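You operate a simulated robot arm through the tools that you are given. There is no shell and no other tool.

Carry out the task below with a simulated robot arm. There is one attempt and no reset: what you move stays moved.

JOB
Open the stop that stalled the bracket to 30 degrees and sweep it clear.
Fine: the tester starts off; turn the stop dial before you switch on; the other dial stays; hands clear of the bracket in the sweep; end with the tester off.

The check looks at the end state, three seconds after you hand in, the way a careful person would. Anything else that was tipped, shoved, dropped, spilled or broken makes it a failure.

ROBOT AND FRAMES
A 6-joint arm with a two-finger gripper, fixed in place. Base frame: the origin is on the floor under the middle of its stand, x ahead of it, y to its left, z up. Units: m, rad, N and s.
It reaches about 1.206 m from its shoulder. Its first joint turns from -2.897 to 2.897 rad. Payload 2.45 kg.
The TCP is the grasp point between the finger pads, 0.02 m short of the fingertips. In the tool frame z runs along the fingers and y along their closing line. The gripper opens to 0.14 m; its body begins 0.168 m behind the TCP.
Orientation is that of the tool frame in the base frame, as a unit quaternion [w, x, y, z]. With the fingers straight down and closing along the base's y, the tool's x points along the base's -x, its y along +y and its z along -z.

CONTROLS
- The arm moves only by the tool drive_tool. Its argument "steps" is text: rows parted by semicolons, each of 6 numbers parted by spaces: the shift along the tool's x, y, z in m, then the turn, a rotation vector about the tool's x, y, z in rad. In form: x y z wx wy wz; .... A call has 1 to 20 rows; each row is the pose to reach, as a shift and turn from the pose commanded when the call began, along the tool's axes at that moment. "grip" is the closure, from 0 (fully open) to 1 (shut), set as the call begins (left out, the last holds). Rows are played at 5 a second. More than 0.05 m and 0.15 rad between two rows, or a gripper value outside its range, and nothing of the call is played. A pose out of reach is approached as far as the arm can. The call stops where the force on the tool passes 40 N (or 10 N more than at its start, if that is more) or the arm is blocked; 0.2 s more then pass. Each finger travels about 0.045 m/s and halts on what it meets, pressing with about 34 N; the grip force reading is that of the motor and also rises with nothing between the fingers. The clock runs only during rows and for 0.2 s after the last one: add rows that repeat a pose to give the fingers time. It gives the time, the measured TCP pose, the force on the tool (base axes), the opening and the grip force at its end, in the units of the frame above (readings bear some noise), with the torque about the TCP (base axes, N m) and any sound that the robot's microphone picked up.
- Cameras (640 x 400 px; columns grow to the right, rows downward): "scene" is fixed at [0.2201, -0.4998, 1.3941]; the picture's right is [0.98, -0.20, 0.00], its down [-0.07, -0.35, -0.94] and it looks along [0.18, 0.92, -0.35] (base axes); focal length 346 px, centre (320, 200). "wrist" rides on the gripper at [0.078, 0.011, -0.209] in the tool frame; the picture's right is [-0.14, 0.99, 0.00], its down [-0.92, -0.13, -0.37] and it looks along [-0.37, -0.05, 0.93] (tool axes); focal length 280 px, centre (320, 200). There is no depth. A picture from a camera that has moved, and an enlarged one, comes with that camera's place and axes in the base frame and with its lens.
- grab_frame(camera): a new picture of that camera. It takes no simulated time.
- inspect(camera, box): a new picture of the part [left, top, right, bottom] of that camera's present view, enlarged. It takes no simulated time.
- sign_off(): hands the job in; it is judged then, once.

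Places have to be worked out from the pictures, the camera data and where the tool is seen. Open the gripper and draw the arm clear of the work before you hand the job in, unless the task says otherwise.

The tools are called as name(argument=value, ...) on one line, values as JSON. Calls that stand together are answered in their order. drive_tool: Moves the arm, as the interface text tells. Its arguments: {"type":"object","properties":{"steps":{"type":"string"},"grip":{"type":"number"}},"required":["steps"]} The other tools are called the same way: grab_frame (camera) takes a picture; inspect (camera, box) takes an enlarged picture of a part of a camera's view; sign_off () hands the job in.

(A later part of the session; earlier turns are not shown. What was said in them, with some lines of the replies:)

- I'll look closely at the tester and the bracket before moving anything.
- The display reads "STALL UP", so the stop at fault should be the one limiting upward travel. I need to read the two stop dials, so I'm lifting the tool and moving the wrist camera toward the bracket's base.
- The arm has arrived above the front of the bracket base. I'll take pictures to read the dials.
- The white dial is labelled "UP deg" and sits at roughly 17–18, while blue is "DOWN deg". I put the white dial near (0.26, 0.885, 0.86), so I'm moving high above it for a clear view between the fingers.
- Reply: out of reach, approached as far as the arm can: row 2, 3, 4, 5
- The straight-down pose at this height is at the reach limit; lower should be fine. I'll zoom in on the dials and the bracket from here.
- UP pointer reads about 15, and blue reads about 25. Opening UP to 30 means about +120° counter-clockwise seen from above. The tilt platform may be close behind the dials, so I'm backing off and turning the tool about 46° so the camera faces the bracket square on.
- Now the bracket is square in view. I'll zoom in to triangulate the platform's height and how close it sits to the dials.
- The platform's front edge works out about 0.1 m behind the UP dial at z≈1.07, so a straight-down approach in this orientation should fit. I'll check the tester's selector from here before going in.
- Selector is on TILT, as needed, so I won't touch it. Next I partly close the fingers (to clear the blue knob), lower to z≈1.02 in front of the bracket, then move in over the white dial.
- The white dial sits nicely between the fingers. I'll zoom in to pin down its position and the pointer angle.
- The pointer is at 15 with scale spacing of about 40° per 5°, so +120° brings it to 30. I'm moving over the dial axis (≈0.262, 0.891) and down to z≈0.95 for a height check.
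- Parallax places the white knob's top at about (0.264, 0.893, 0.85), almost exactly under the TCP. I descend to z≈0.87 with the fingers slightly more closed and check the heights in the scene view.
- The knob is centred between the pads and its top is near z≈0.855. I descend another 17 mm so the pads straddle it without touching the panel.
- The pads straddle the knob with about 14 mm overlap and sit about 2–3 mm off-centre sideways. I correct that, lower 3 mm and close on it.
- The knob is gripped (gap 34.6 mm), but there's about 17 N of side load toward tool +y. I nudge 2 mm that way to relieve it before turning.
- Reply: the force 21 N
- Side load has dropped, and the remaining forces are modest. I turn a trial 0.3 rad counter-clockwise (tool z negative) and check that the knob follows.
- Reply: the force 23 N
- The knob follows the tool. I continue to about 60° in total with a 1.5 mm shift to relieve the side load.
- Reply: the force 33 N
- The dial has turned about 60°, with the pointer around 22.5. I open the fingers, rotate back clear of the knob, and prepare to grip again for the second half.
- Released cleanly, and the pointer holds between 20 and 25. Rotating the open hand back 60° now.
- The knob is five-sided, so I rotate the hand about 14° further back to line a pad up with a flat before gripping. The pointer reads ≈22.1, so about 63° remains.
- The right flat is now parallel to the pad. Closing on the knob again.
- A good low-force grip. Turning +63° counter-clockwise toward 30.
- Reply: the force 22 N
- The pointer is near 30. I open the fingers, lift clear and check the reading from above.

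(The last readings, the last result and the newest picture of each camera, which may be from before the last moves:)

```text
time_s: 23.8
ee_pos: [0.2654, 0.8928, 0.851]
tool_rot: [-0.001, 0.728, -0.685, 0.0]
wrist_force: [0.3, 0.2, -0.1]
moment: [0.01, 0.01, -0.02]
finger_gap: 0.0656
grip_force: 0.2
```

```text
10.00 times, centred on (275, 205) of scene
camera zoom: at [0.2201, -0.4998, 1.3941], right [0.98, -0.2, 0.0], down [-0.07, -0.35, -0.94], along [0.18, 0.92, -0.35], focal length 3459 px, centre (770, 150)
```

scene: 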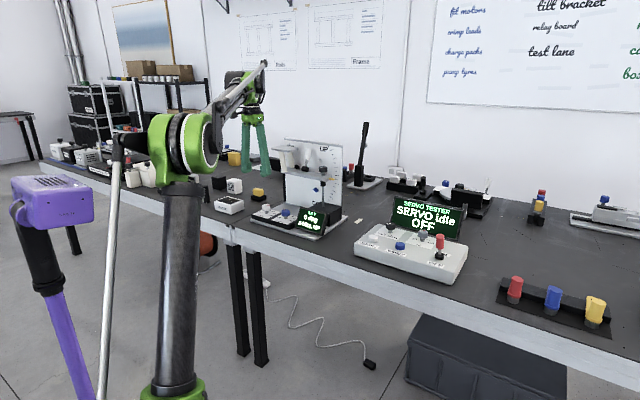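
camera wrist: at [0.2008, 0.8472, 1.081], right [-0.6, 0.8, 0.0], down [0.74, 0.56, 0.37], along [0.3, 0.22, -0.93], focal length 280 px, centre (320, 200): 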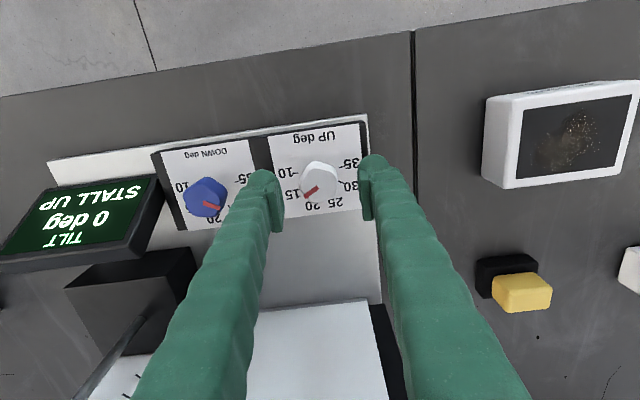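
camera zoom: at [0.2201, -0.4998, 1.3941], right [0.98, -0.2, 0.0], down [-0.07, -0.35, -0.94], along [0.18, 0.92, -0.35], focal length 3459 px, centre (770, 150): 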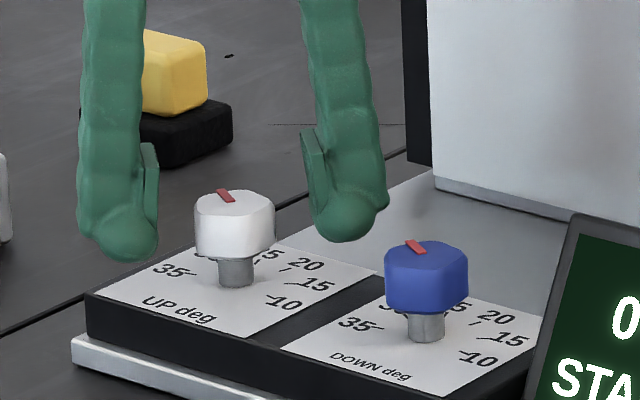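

The pointer looks very close to 30. I raise the tool to see all the ticks and measure the reading properly.

drive_tool(steps="0 0 -0.03 0 0 0; 0 0 -0.06 0 0 0; 0 0 -0.1 0 0 0; 0 0 -0.14 0 0 0; 0 0 -0.14 0 0 0")

grab_frame(camera="wrist")

```text
time_s: 25.0
ee_pos: [0.268, 0.8926, 0.9932]
tool_rot: [-0.001, 0.728, -0.686, -0.001]
wrist_force: [0.6, 0.2, 0.0]
moment: [0.03, -0.01, 0.03]
finger_gap: 0.0658
grip_force: 0.1
```

```text
taken
camera wrist: at [0.2614, 0.8149, 1.2012], right [-1.0, 0.08, 0.0], down [0.07, 0.93, 0.37], along [0.03, 0.37, -0.93], focal length 280 px, centre (320, 200)
```

wrist: 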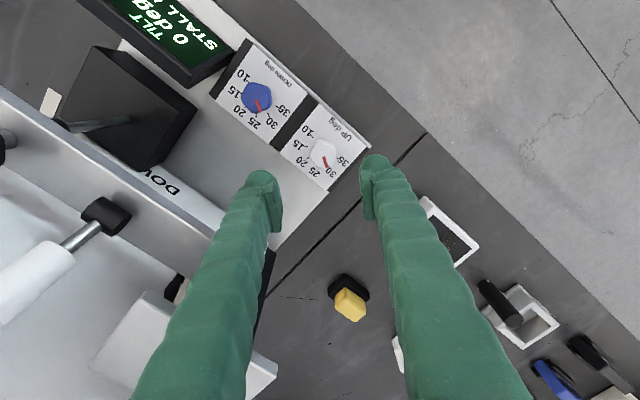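

inspect(camera="wrist", box=[280, 95, 375, 190])

inspect(camera="wrist", box=[205, 40, 375, 190])

```text
4.21 times, centred on (328, 142) of wrist
camera zoom: at [0.2614, 0.8149, 1.2012], right [-1.0, 0.08, 0.0], down [0.07, 0.93, 0.37], along [0.03, 0.37, -0.93], focal length 1181 px, centre (288, 442)
```

zoom: 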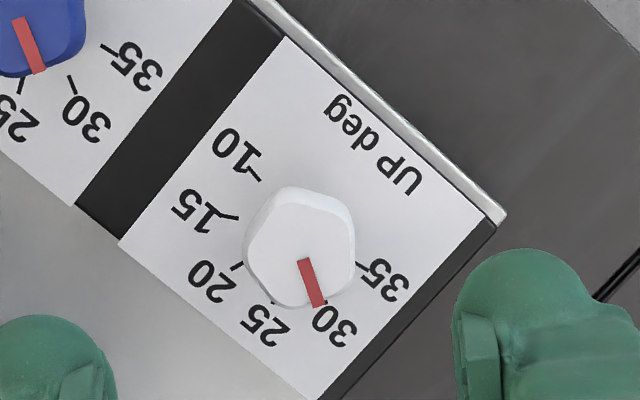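

```text
2.67 times, centred on (290, 115) of wrist
camera zoom: at [0.2614, 0.8149, 1.2012], right [-1.0, 0.08, 0.0], down [0.07, 0.93, 0.37], along [0.03, 0.37, -0.93], focal length 748 px, centre (400, 427)
```

zoom: 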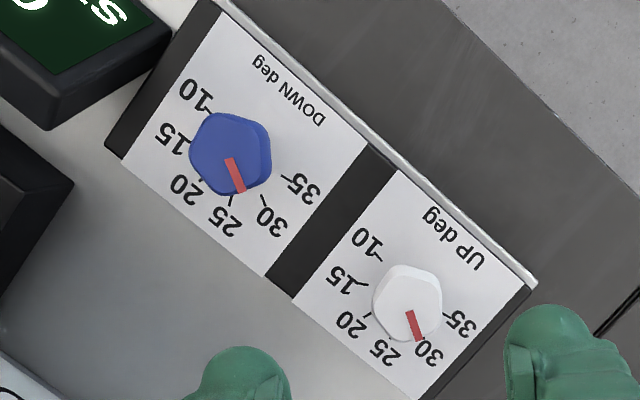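

Rectified geometry puts the pointer at 102.7° against 103–104.8° for the 30 tick, a reading of about 29.9, so the UP stop is set and blue is untouched. Now I back away from the bracket, rise and return the tool to the 45° orientation, ready for the tester.

drive_tool(steps="0.028 0.032 0 0 0 0; 0.056 0.064 0 0 0 0; 0.084 0.095 0 0 0 0; 0.113 0.127 0 0 0 0; 0.113 0.127 -0.04 0 0 0.14; 0.113 0.127 -0.08 0 0 0.28; 0.113 0.127 -0.12 0 0 0.42; 0.113 0.127 -0.16 0 0 0.56; 0.113 0.127 -0.16 0 0 0.7; 0.113 0.127 -0.16 0 0 0.845; 0.113 0.127 -0.16 0 0 0.845")

grab_frame(camera="wrist")

grab_frame(camera="scene")

```text
time_s: 27.4
ee_pos: [0.1435, 0.7729, 1.1524]
tool_rot: [0.001, -0.382, 0.924, 0.0]
wrist_force: [-0.1, -0.1, -0.2]
moment: [0.0, 0.01, -0.01]
finger_gap: 0.0659
grip_force: 0.2
```

```text
taken
camera wrist: at [0.0811, 0.7254, 1.3612], right [-0.6, 0.8, 0.0], down [0.74, 0.56, 0.37], along [0.29, 0.22, -0.93], focal length 280 px, centre (320, 200)
```

wrist: 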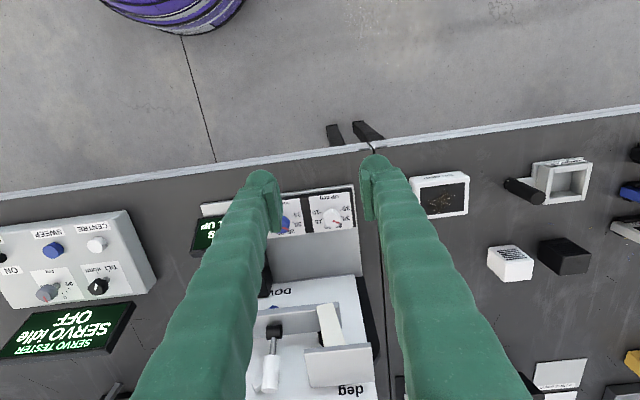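

```text
taken
```

scene: 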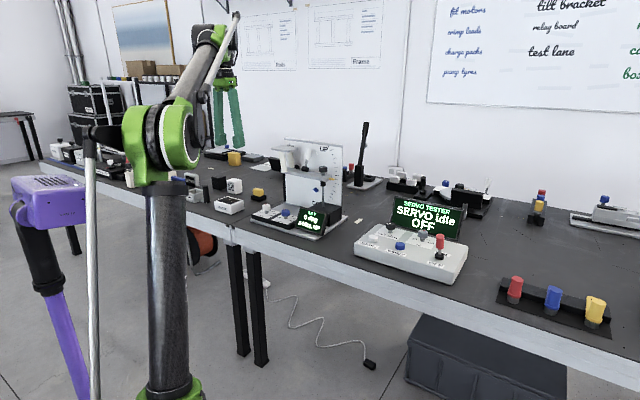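

I'll double-check both dials from this clearer angle before heading to the tester.

inspect(camera="wrist", box=[275, 180, 365, 240])

inspect(camera="scene", box=[250, 190, 330, 240])

```text
6.67 times, centred on (320, 210) of wrist
camera zoom: at [0.0811, 0.7254, 1.3612], right [-0.6, 0.8, 0.0], down [0.74, 0.56, 0.37], along [0.29, 0.22, -0.93], focal length 1869 px, centre (320, 133)
```

zoom: 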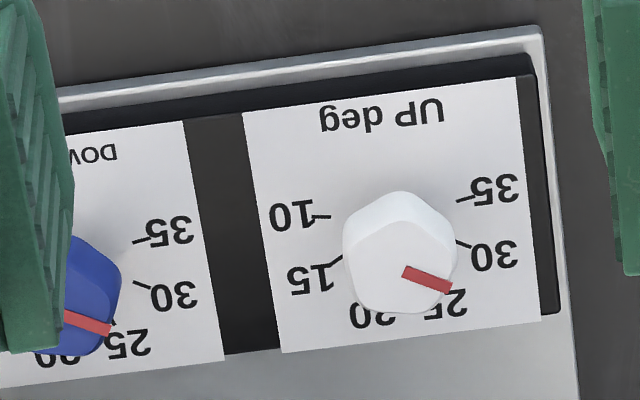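

```text
8.00 times, centred on (290, 215) of scene
camera zoom: at [0.2201, -0.4998, 1.3941], right [0.98, -0.2, 0.0], down [-0.07, -0.35, -0.94], along [0.18, 0.92, -0.35], focal length 2767 px, centre (560, 80)
```

zoom: 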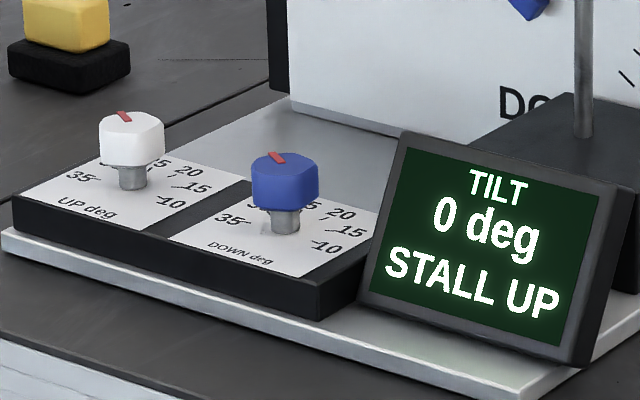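

Both dials look right: UP ≈30 and DOWN unchanged. I now travel to above the front of the tester, closing the fingers on the way.

drive_tool(steps="-0.004 -0.046 0 0 0 0; -0.008 -0.092 0 0 0 0; -0.012 -0.138 0 0 0 0; -0.016 -0.184 0 0 0 0; -0.02 -0.23 0 0 0 0; -0.024 -0.276 0 0 0 0; -0.028 -0.322 0 0 0 0; -0.032 -0.368 0 0 0 0; -0.036 -0.414 0 0 0 0; -0.04 -0.46 0 0 0 0; -0.045 -0.506 0 0 0 0; -0.05 -0.552 0 0 0 0; -0.055 -0.6 0.02 0 0 0; -0.059 -0.645 0.035 0 0 0; -0.059 -0.657 0.05 0 0 0; -0.059 -0.657 0.05 0 0 0", grip=1)

grab_frame(camera="wrist")

grab_frame(camera="scene")

```text
refused: row 13 steps farther than a row can; nothing moved
```

```text
taken
camera wrist: at [0.0811, 0.7254, 1.3612], right [-0.6, 0.8, 0.0], down [0.74, 0.56, 0.37], along [0.29, 0.22, -0.93], focal length 280 px, centre (320, 200)
```

wrist: 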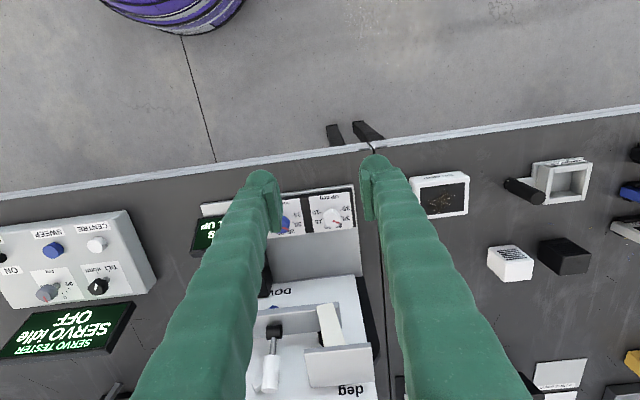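

```text
taken
```

scene: 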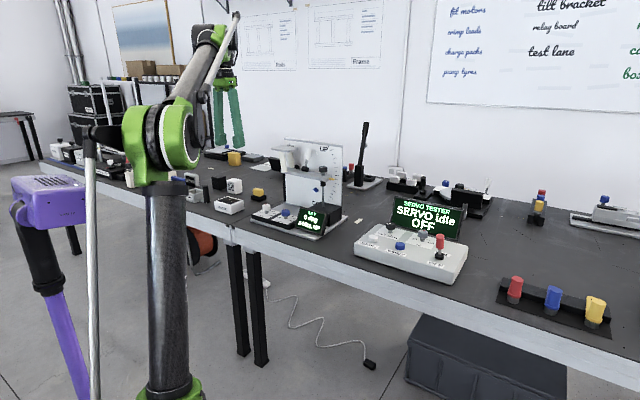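

One row was slightly too long, so nothing moved. I resend the same traverse with shorter steps.

drive_tool(steps="-0.004 -0.045 0 0 0 0; -0.008 -0.09 0 0 0 0; -0.012 -0.135 0 0 0 0; -0.016 -0.18 0 0 0 0; -0.02 -0.225 0 0 0 0; -0.024 -0.27 0 0 0 0; -0.028 -0.315 0 0 0 0; -0.032 -0.36 0 0 0 0; -0.036 -0.405 0 0 0 0; -0.04 -0.45 0 0 0 0; -0.044 -0.495 0 0 0 0; -0.048 -0.54 0 0 0 0; -0.052 -0.585 0.01 0 0 0; -0.056 -0.625 0.025 0 0 0; -0.059 -0.657 0.05 0 0 0; -0.059 -0.657 0.05 0 0 0", grip=1)

grab_frame(camera="wrist")

grab_frame(camera="scene")

```text
time_s: 30.8
ee_pos: [0.6465, 0.3537, 1.1031]
tool_rot: [0.0, -0.382, 0.924, 0.0]
wrist_force: [-0.5, 0.2, 0.3]
moment: [-0.02, 0.02, 0.04]
finger_gap: 0.0
grip_force: 29.8
```

```text
taken
camera wrist: at [0.585, 0.3057, 1.313], right [-0.6, 0.8, 0.0], down [0.74, 0.56, 0.37], along [0.29, 0.22, -0.93], focal length 280 px, centre (320, 200)
```

wrist: 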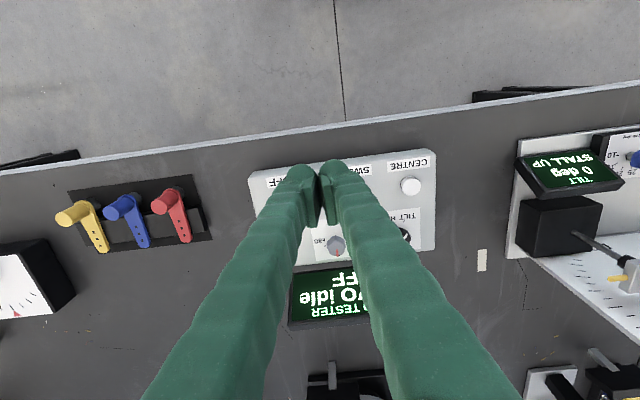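

```text
taken
```

scene: 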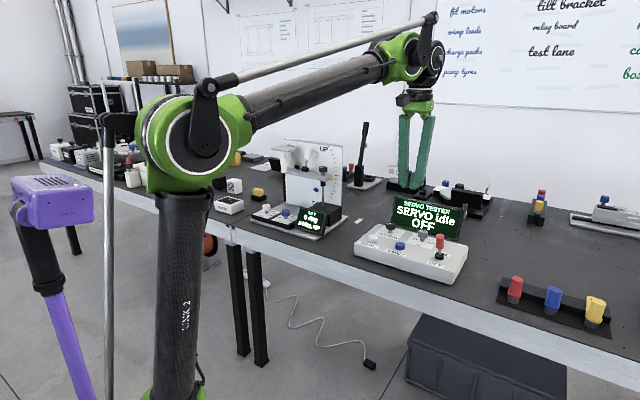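

Fingers are closed, and the lever is hidden behind the left finger. I shift 0.1 m along tool +y to uncover it and fix its position.

drive_tool(steps="0 0.04 0 0 0 0; 0 0.08 0 0 0 0; 0 0.11 0 0 0 0; 0 0.11 0 0 0 0")

grab_frame(camera="wrist")

inspect(camera="wrist", box=[180, 150, 320, 260])

```text
time_s: 31.8
ee_pos: [0.5713, 0.4248, 1.1029]
tool_rot: [0.001, -0.383, 0.924, 0.0]
wrist_force: [0.0, 0.0, -0.1]
moment: [0.0, -0.02, -0.04]
finger_gap: 0.0
grip_force: 29.4
```

```text
taken
camera wrist: at [0.5095, 0.3781, 1.3115], right [-0.6, 0.8, 0.0], down [0.74, 0.56, 0.37], along [0.29, 0.22, -0.93], focal length 280 px, centre (320, 200)
```

wrist: 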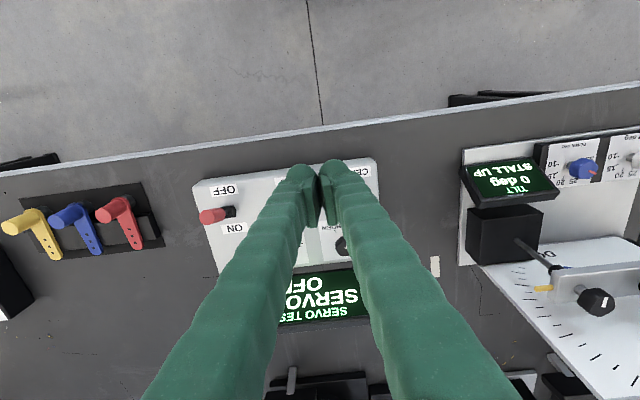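

```text
3.64 times, centred on (250, 205) of wrist
camera zoom: at [0.5095, 0.3781, 1.3115], right [-0.6, 0.8, 0.0], down [0.74, 0.56, 0.37], along [0.29, 0.22, -0.93], focal length 1020 px, centre (574, 182)
```

zoom: 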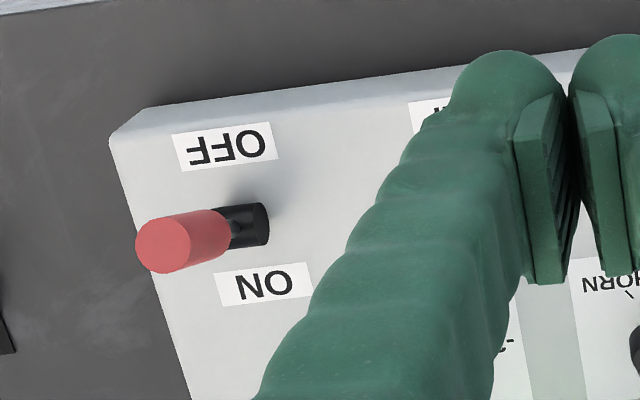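

Lever tip at ≈(0.760, 0.351, 0.926) and pivot at ≈(0.780, 0.372, 0.842), leaning to OFF. I position the closed fingers in front of the red handle (OFF side), then descend to z≈0.91.

drive_tool(steps="-0.006 -0.037 0 0 0 0; -0.012 -0.074 0 0 0 0; -0.018 -0.111 0 0 0 0; -0.024 -0.148 0 0 0 0; -0.03 -0.1856 0 0 0 0; -0.03 -0.1856 0.04 0 0 0; -0.03 -0.1856 0.08 0 0 0; -0.03 -0.1856 0.12 0 0 0; -0.03 -0.1856 0.16 0 0 0; -0.03 -0.1856 0.16 0 0 0")

grab_frame(camera="wrist")

inspect(camera="scene", box=[340, 150, 500, 290])

```text
time_s: 34.0
ee_pos: [0.725, 0.3154, 0.9455]
tool_rot: [0.001, -0.383, 0.924, 0.0]
wrist_force: [0.2, -0.9, -0.7]
moment: [0.01, -0.04, 0.02]
finger_gap: 0.0
grip_force: 29.1
```

```text
taken
camera wrist: at [0.6616, 0.2678, 1.155], right [-0.6, 0.8, 0.0], down [0.74, 0.56, 0.37], along [0.29, 0.22, -0.93], focal length 280 px, centre (320, 200)
```

wrist: 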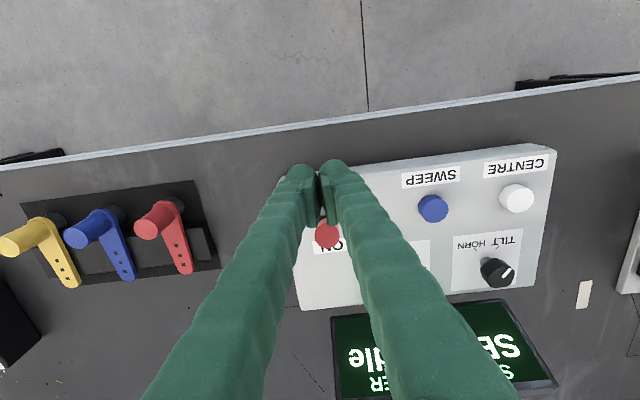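

```text
2.86 times, centred on (420, 220) of scene
camera zoom: at [0.2201, -0.4998, 1.3941], right [0.98, -0.2, 0.0], down [-0.07, -0.35, -0.94], along [0.18, 0.92, -0.35], focal length 988 px, centre (34, 143)
```

zoom: 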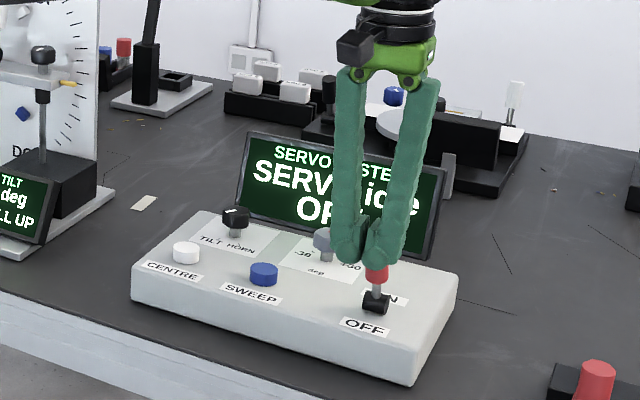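

The closed fingertips are aligned in front of the red handle. I lower 35 mm and push it toward ON in small steps.

drive_tool(steps="0 0 0.018 0 0 0; 0 0 0.035 0 0 0; -0.012 0 0.035 0 0 0; -0.024 0 0.035 0 0 0; -0.034 0 0.035 0 0 0; -0.044 0 0.035 0 0 0; -0.052 0 0.035 0 0 0; -0.06 0 0.035 0 0 0; -0.068 0 0.035 0 0 0; -0.074 0 0.035 0 0 0")

inspect(camera="scene", box=[340, 150, 500, 290])

grab_frame(camera="wrist")

```text
time_s: 36.1
ee_pos: [0.7712, 0.3614, 0.9081]
tool_rot: [-0.002, -0.382, 0.924, -0.001]
wrist_force: [-12.0, -15.6, 9.3]
moment: [-0.08, 0.1, -0.17]
finger_gap: 0.0059
grip_force: 29.3
stopped in row 10: the force on the tool passed its limit at 49 N (the readings are from after the stop); the commanded pose is now the measured one
```

```text
2.86 times, centred on (420, 220) of scene
camera zoom: at [0.2201, -0.4998, 1.3941], right [0.98, -0.2, 0.0], down [-0.07, -0.35, -0.94], along [0.18, 0.92, -0.35], focal length 988 px, centre (34, 143)
```

zoom: 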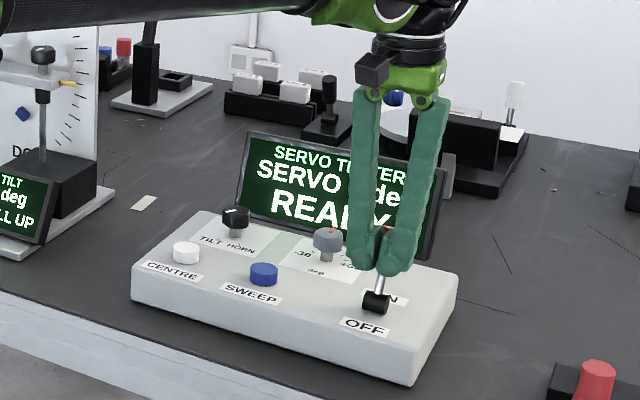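

```text
taken
camera wrist: at [0.7094, 0.3162, 1.118], right [-0.6, 0.8, 0.0], down [0.74, 0.56, 0.36], along [0.29, 0.22, -0.93], focal length 280 px, centre (320, 200)
```

wrist: 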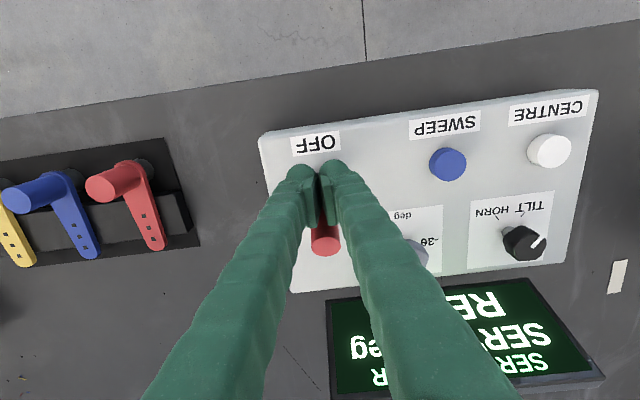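

The display now shows READY, so the tester is on. The force stop just means the lever reached its end; I back straight off and confirm that it stays on.

drive_tool(steps="0.01 0 0 0 0 0; 0.025 0 0 0 0 0; 0.045 0 0 0 0 0; 0.045 0 0 0 0 0")

inspect(camera="scene", box=[340, 150, 500, 290])

inspect(camera="scene", box=[245, 130, 365, 245])

```text
time_s: 37.1
ee_pos: [0.741, 0.3324, 0.9081]
tool_rot: [-0.003, -0.383, 0.924, 0.0]
wrist_force: [0.7, -0.1, 0.6]
moment: [-0.03, 0.01, 0.0]
finger_gap: 0.0002
grip_force: 29.5
```

```text
2.86 times, centred on (420, 220) of scene
camera zoom: at [0.2201, -0.4998, 1.3941], right [0.98, -0.2, 0.0], down [-0.07, -0.35, -0.94], along [0.18, 0.92, -0.35], focal length 988 px, centre (34, 143)
```

zoom: 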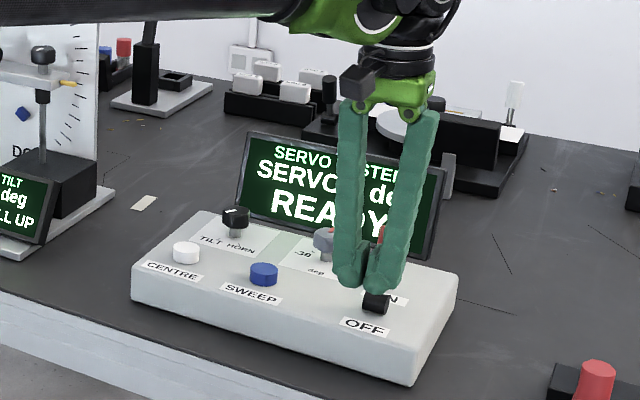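

```text
3.48 times, centred on (305, 188) of scene
camera zoom: at [0.2201, -0.4998, 1.3941], right [0.98, -0.2, 0.0], down [-0.07, -0.35, -0.94], along [0.18, 0.92, -0.35], focal length 1203 px, centre (372, 244)
```

zoom: 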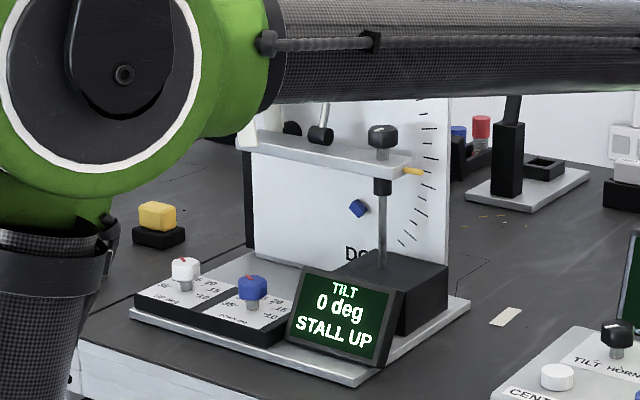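

READY holds and the lever stays at ON. Next I lift and move the closed fingers above the SWEEP button at ≈(0.687, 0.460).

drive_tool(steps="0 0 -0.04 0 0 0; 0 0 -0.06 0 0 0; -0.016 0.04 -0.06 0 0 0; -0.032 0.08 -0.06 0 0 0; -0.046 0.114 -0.06 0 0 0; -0.052 0.128 -0.06 0 0 0; -0.052 0.128 -0.06 0 0 0")

grab_frame(camera="wrist")

inspect(camera="scene", box=[340, 150, 500, 290])

```text
time_s: 38.7
ee_pos: [0.6898, 0.4595, 0.97]
tool_rot: [-0.002, -0.382, 0.924, 0.0]
wrist_force: [0.4, 0.1, 0.2]
moment: [-0.03, 0.01, 0.04]
finger_gap: 0.0001
grip_force: 29.3
```

```text
taken
camera wrist: at [0.6268, 0.4134, 1.1788], right [-0.6, 0.8, 0.0], down [0.74, 0.56, 0.36], along [0.29, 0.22, -0.93], focal length 280 px, centre (320, 200)
```

wrist: 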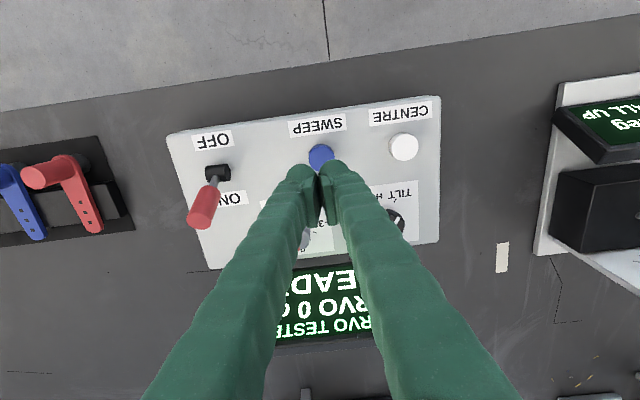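

```text
2.86 times, centred on (420, 220) of scene
camera zoom: at [0.2201, -0.4998, 1.3941], right [0.98, -0.2, 0.0], down [-0.07, -0.35, -0.94], along [0.18, 0.92, -0.35], focal length 988 px, centre (34, 143)
```

zoom: 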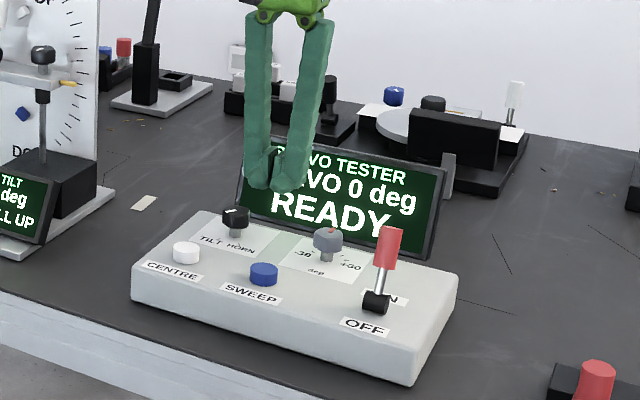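

READY, lever at ON, and SWEEP sits directly under the fingertips with its top at z≈0.845. I descend, press gently with small steps, then lift straight off.

drive_tool(steps="0 0 0.04 0 0 0; 0 0 0.08 0 0 0; 0 0 0.098 0 0 0; 0 0 0.102 0 0 0; 0 0 0.106 0 0 0; 0 0 0.11 0 0 0")

inspect(camera="scene", box=[340, 150, 500, 290])

inspect(camera="scene", box=[245, 130, 365, 245])

```text
time_s: 40.1
ee_pos: [0.6882, 0.4588, 0.8586]
tool_rot: [-0.001, -0.381, 0.924, 0.0]
wrist_force: [5.5, -0.2, 12.1]
moment: [0.04, -0.09, 0.04]
finger_gap: 0.006
grip_force: 29.3
heard: click
```

```text
2.86 times, centred on (420, 220) of scene
camera zoom: at [0.2201, -0.4998, 1.3941], right [0.98, -0.2, 0.0], down [-0.07, -0.35, -0.94], along [0.18, 0.92, -0.35], focal length 988 px, centre (34, 143)
```

zoom: 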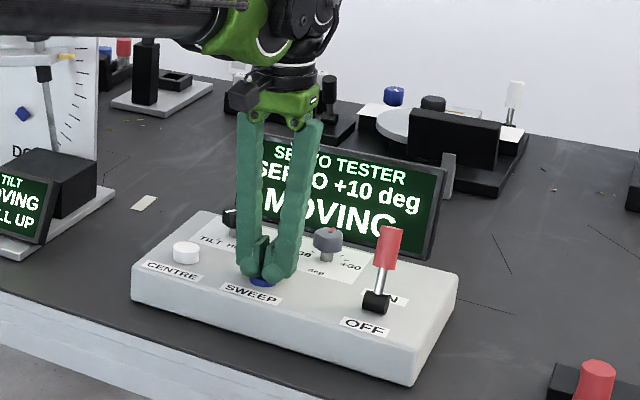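

```text
3.48 times, centred on (305, 188) of scene
camera zoom: at [0.2201, -0.4998, 1.3941], right [0.98, -0.2, 0.0], down [-0.07, -0.35, -0.94], along [0.18, 0.92, -0.35], focal length 1203 px, centre (372, 244)
```

zoom: 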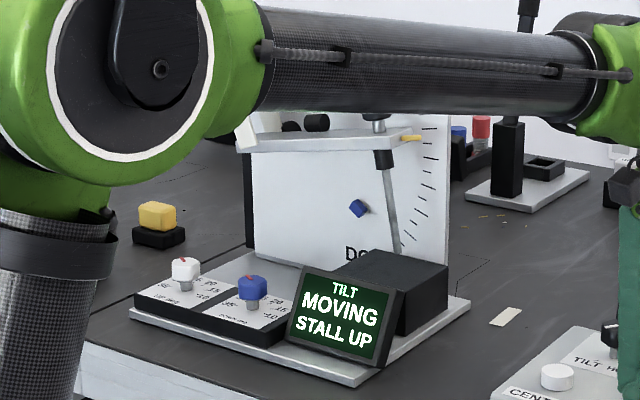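

A click, and the tester reads MOVING with the bracket tilting. I lift straight up off the button and wait, well away from the bracket.

drive_tool(steps="0 0 -0.01 0 0 0; 0 0 -0.04 0 0 0; 0 0 -0.08 0 0 0; 0 0 -0.11 0 0 0; 0 0 -0.11 0 0 0; 0 0 -0.11 0 0 0; 0 0 -0.11 0 0 0")

inspect(camera="scene", box=[230, 130, 500, 290])

```text
time_s: 41.7
ee_pos: [0.6906, 0.4598, 0.9664]
tool_rot: [-0.003, -0.383, 0.924, 0.0]
wrist_force: [0.4, -0.3, 0.0]
moment: [-0.02, -0.04, 0.01]
finger_gap: 0.0
grip_force: 29.7
```

```text
2.37 times, centred on (365, 210) of scene
camera zoom: at [0.2201, -0.4998, 1.3941], right [0.98, -0.2, 0.0], down [-0.07, -0.35, -0.94], along [0.18, 0.92, -0.35], focal length 820 px, centre (213, 176)
```

zoom: 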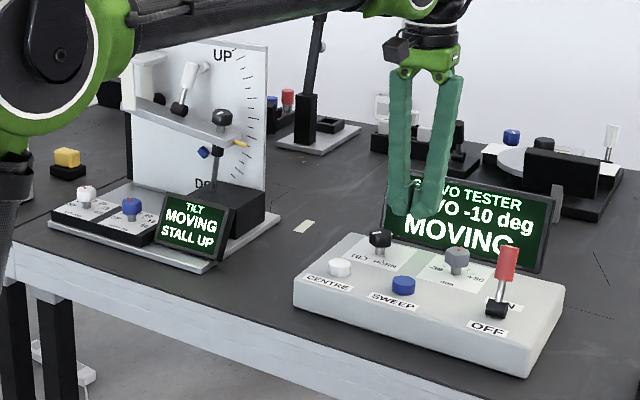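

The sweep is still running. I hold position and wait for it to finish.

drive_tool(steps="0 0 0 0 0 0; 0 0 0 0 0 0; 0 0 0 0 0 0; 0 0 0 0 0 0; 0 0 0 0 0 0; 0 0 0 0 0 0; 0 0 0 0 0 0; 0 0 0 0 0 0")

inspect(camera="scene", box=[230, 130, 500, 290])

```text
time_s: 43.5
ee_pos: [0.692, 0.4589, 0.9663]
tool_rot: [-0.002, -0.382, 0.924, -0.001]
wrist_force: [0.5, 0.2, 0.3]
moment: [-0.04, 0.02, -0.04]
finger_gap: 0.0001
grip_force: 29.6
```

```text
2.37 times, centred on (365, 210) of scene
camera zoom: at [0.2201, -0.4998, 1.3941], right [0.98, -0.2, 0.0], down [-0.07, -0.35, -0.94], along [0.18, 0.92, -0.35], focal length 820 px, centre (213, 176)
```

zoom: 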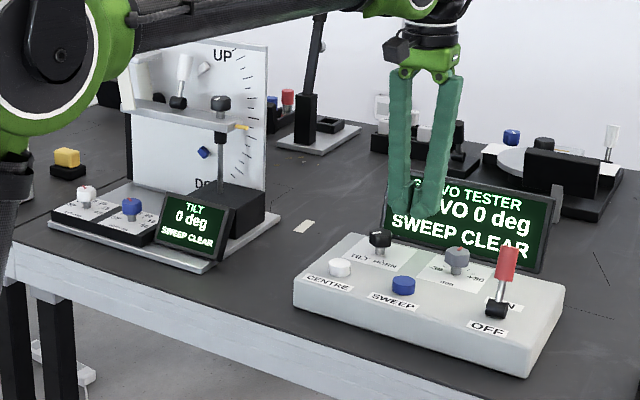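

Both displays read SWEEP CLEAR, 0 deg. Now to switch off: I go up and over to the far (ON) side of the red handle, target ≈(0.835, 0.428).

drive_tool(steps="0 0 -0.03 0 0 0; -0.02 -0.031 -0.03 0 0 0; -0.04 -0.062 -0.03 0 0 0; -0.06 -0.093 -0.03 0 0 0; -0.079 -0.123 -0.03 0 0 0; -0.079 -0.123 -0.03 0 0 0")

grab_frame(camera="wrist")

inspect(camera="scene", box=[340, 150, 500, 290])

```text
time_s: 44.9
ee_pos: [0.8296, 0.4282, 0.9979]
tool_rot: [-0.002, -0.382, 0.924, 0.0]
wrist_force: [-0.9, 0.0, 0.1]
moment: [0.04, -0.01, 0.0]
finger_gap: 0.0003
grip_force: 29.4
```

```text
taken
camera wrist: at [0.768, 0.3836, 1.2074], right [-0.6, 0.8, 0.0], down [0.74, 0.56, 0.36], along [0.29, 0.22, -0.93], focal length 280 px, centre (320, 200)
```

wrist: 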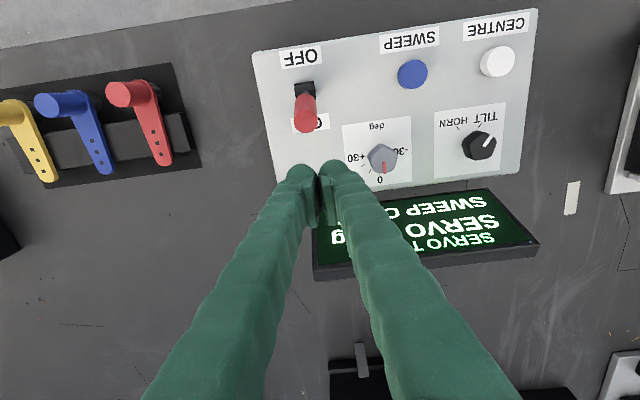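

```text
2.86 times, centred on (420, 220) of scene
camera zoom: at [0.2201, -0.4998, 1.3941], right [0.98, -0.2, 0.0], down [-0.07, -0.35, -0.94], along [0.18, 0.92, -0.35], focal length 988 px, centre (34, 143)
```

zoom: 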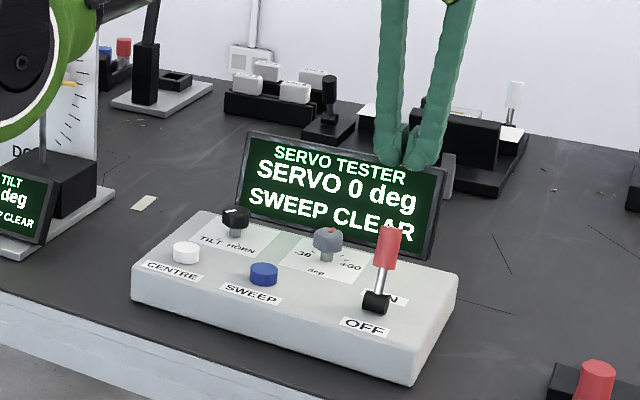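

The fingers are about 5 cm behind the handle with roughly 6 cm clearance to the display. I descend to z≈0.91 with a small sideways correction, then push toward OFF.

drive_tool(steps="0 -0.005 0.03 0 0 0; 0 -0.005 0.06 0 0 0; 0 -0.005 0.088 0 0 0; 0.015 -0.005 0.088 0 0 0; 0.028 -0.005 0.088 0 0 0; 0.038 -0.005 0.088 0 0 0; 0.046 -0.005 0.088 0 0 0; 0.054 -0.005 0.088 0 0 0; 0.062 -0.005 0.088 0 0 0; 0.068 -0.005 0.088 0 0 0; 0.074 -0.005 0.088 0 0 0")

grab_frame(camera="wrist")

inspect(camera="scene", box=[340, 150, 500, 290])

```text
time_s: 47.2
ee_pos: [0.7874, 0.3782, 0.9099]
tool_rot: [0.002, -0.384, 0.923, 0.001]
wrist_force: [12.6, 10.8, 4.4]
moment: [0.13, -0.06, 0.14]
finger_gap: 0.0
grip_force: 28.6
stopped in row 11: the force on the tool passed its limit at 49 N (the readings are from after the stop); the commanded pose is now the measured one
```

```text
taken
camera wrist: at [0.7235, 0.3315, 1.119], right [-0.6, 0.8, 0.0], down [0.74, 0.56, 0.37], along [0.3, 0.22, -0.93], focal length 280 px, centre (320, 200)
```

wrist: 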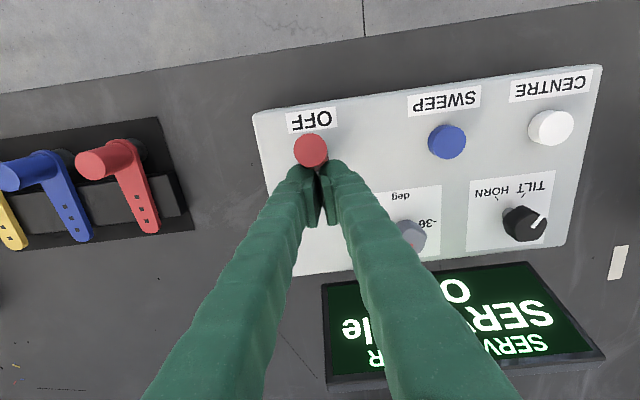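

```text
2.86 times, centred on (420, 220) of scene
camera zoom: at [0.2201, -0.4998, 1.3941], right [0.98, -0.2, 0.0], down [-0.07, -0.35, -0.94], along [0.18, 0.92, -0.35], focal length 988 px, centre (34, 143)
```

zoom: 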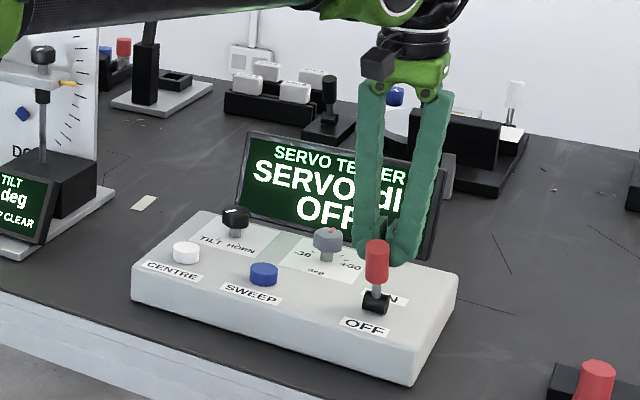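

The tester shows "SERVO idle OFF". I back off the handle, rise well clear and then open the gripper.

drive_tool(steps="-0.01 0 0 0 0 0; -0.03 0 0 0 0 0; -0.04 0 -0.03 0 0 0; -0.04 0 -0.07 0 0 0; -0.04 0 -0.11 0 0 0; -0.04 0 -0.15 0 0 0; -0.04 0 -0.19 0 0 0; -0.04 0 -0.23 0 0 0; -0.04 0 -0.23 0 0 0")

grab_frame(camera="scene")

grab_frame(camera="wrist")

```text
time_s: 49.2
ee_pos: [0.8122, 0.4042, 1.1399]
tool_rot: [0.001, -0.383, 0.924, 0.001]
wrist_force: [-0.3, -0.1, -0.4]
moment: [-0.02, -0.01, -0.03]
finger_gap: 0.0
grip_force: 29.0
```

```text
taken
```

scene: 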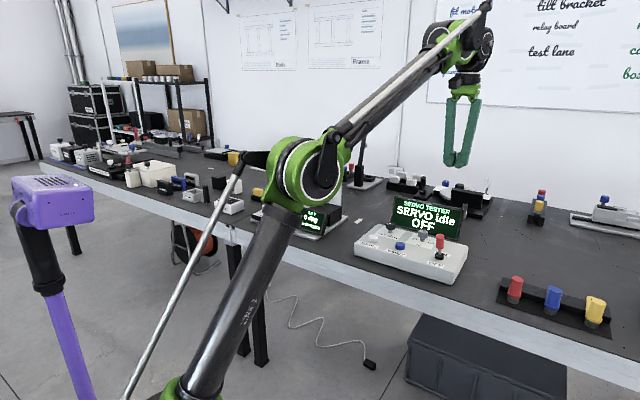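

```text
taken
camera wrist: at [0.7488, 0.3582, 1.3492], right [-0.6, 0.8, 0.0], down [0.74, 0.56, 0.37], along [0.29, 0.22, -0.93], focal length 280 px, centre (320, 200)
```

wrist: 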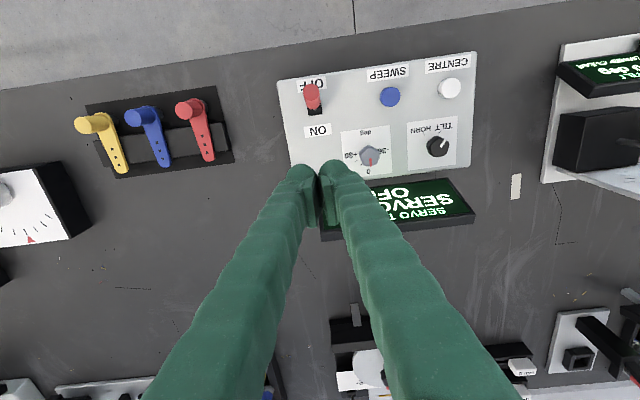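

Tester is off and the lever stays at OFF. I open the gripper and return to roughly the starting pose, clear of everything, then check both devices.

drive_tool(steps="0.02 0.034 -0.03 0 0 0; 0.04 0.068 -0.03 0 0 0; 0.06 0.102 -0.03 0 0 0; 0.08 0.137 -0.03 0 0 0; 0.1 0.172 -0.03 0 0 0; 0.12 0.207 -0.03 0 0 0; 0.1385 0.24 -0.03 0 0 0; 0.1385 0.24 -0.03 0 0 0; 0.1385 0.24 -0.03 0 0 0; 0.1385 0.24 -0.03 0 0 0", grip=0)

grab_frame(camera="scene")

inspect(camera="scene", box=[250, 185, 340, 240])

inspect(camera="scene", box=[350, 185, 475, 290])

grab_frame(camera="wrist")

```text
time_s: 51.5
ee_pos: [0.546, 0.48, 1.1685]
tool_rot: [0.002, -0.383, 0.924, 0.0]
wrist_force: [-0.9, -0.1, -0.1]
moment: [-0.01, -0.01, 0.01]
finger_gap: 0.1402
grip_force: 0.1
```

```text
taken
```

scene: 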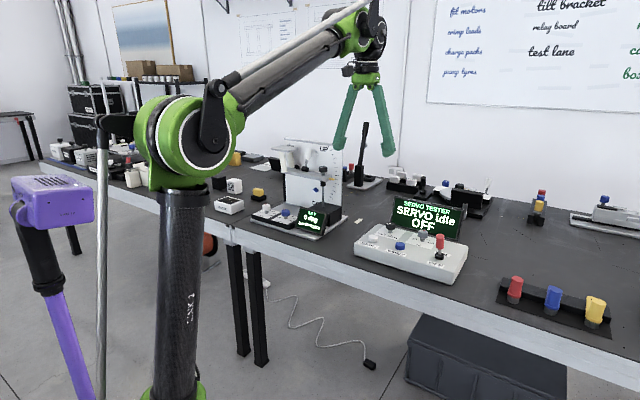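

```text
7.11 times, centred on (295, 212) of scene
camera zoom: at [0.2201, -0.4998, 1.3941], right [0.98, -0.2, 0.0], down [-0.07, -0.35, -0.94], along [0.18, 0.92, -0.35], focal length 2460 px, centre (498, 111)
```

zoom: 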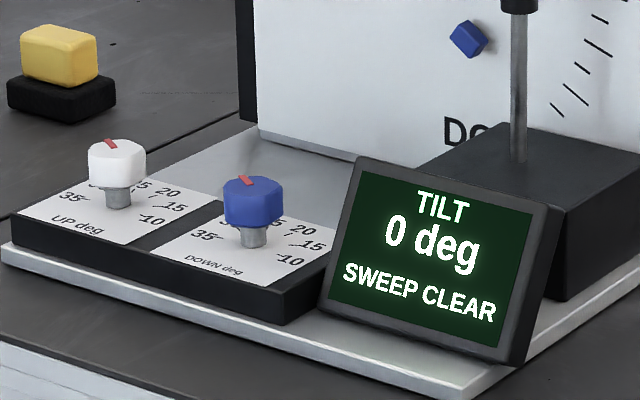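

```text
3.81 times, centred on (412, 238) of scene
camera zoom: at [0.2201, -0.4998, 1.3941], right [0.98, -0.2, 0.0], down [-0.07, -0.35, -0.94], along [0.18, 0.92, -0.35], focal length 1318 px, centre (-32, 57)
```

zoom: 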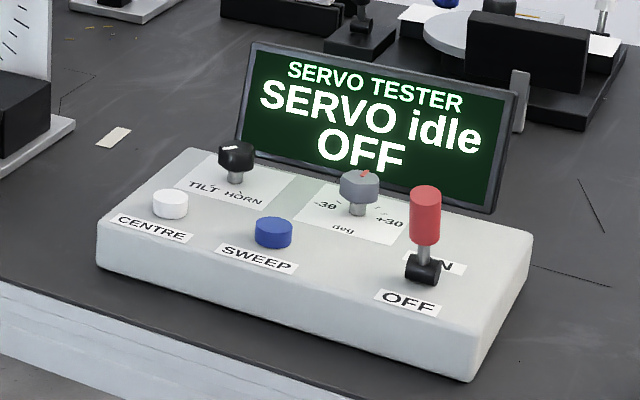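

```text
taken
camera wrist: at [0.483, 0.4322, 1.3778], right [-0.6, 0.8, 0.0], down [0.74, 0.56, 0.37], along [0.29, 0.22, -0.93], focal length 280 px, centre (320, 200)
```

wrist: 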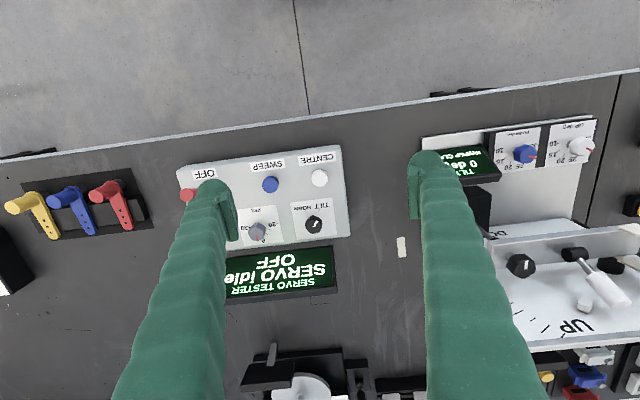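

Final state: UP dial at ≈30, DOWN dial untouched, bracket at 0 deg with SWEEP CLEAR, and the tester off. The gripper is open and clear, so I'm handing in.

sign_off()

```text
The job is handed in.
```

The UP stop that stalled the bracket is now at about 30 degrees, up from about 15. The sweep then finished, and both displays read SWEEP CLEAR. I've handed the job in.

- **Stop dial:** I turned the white UP dial before switching the tester on. From the pictures I read it as 29.8 to 30.2 degrees.
- **Other dial:** the blue DOWN dial was not touched.
- **Sweep:** I pressed SWEEP with the tester on and kept the arm well away from the bracket until it stopped at 0 degrees.
- **Tester:** it is switched off again and shows "SERVO idle OFF". I left the selector on TILT.
- **Arm:** the gripper is open and parked clear, near where it started.

Pushing the tester's lever briefly tripped the arm's force stop each way, at 49 N, as the lever reached its end. The tester switched normally both times, and nothing in the final pictures looks tipped, shoved or damaged.
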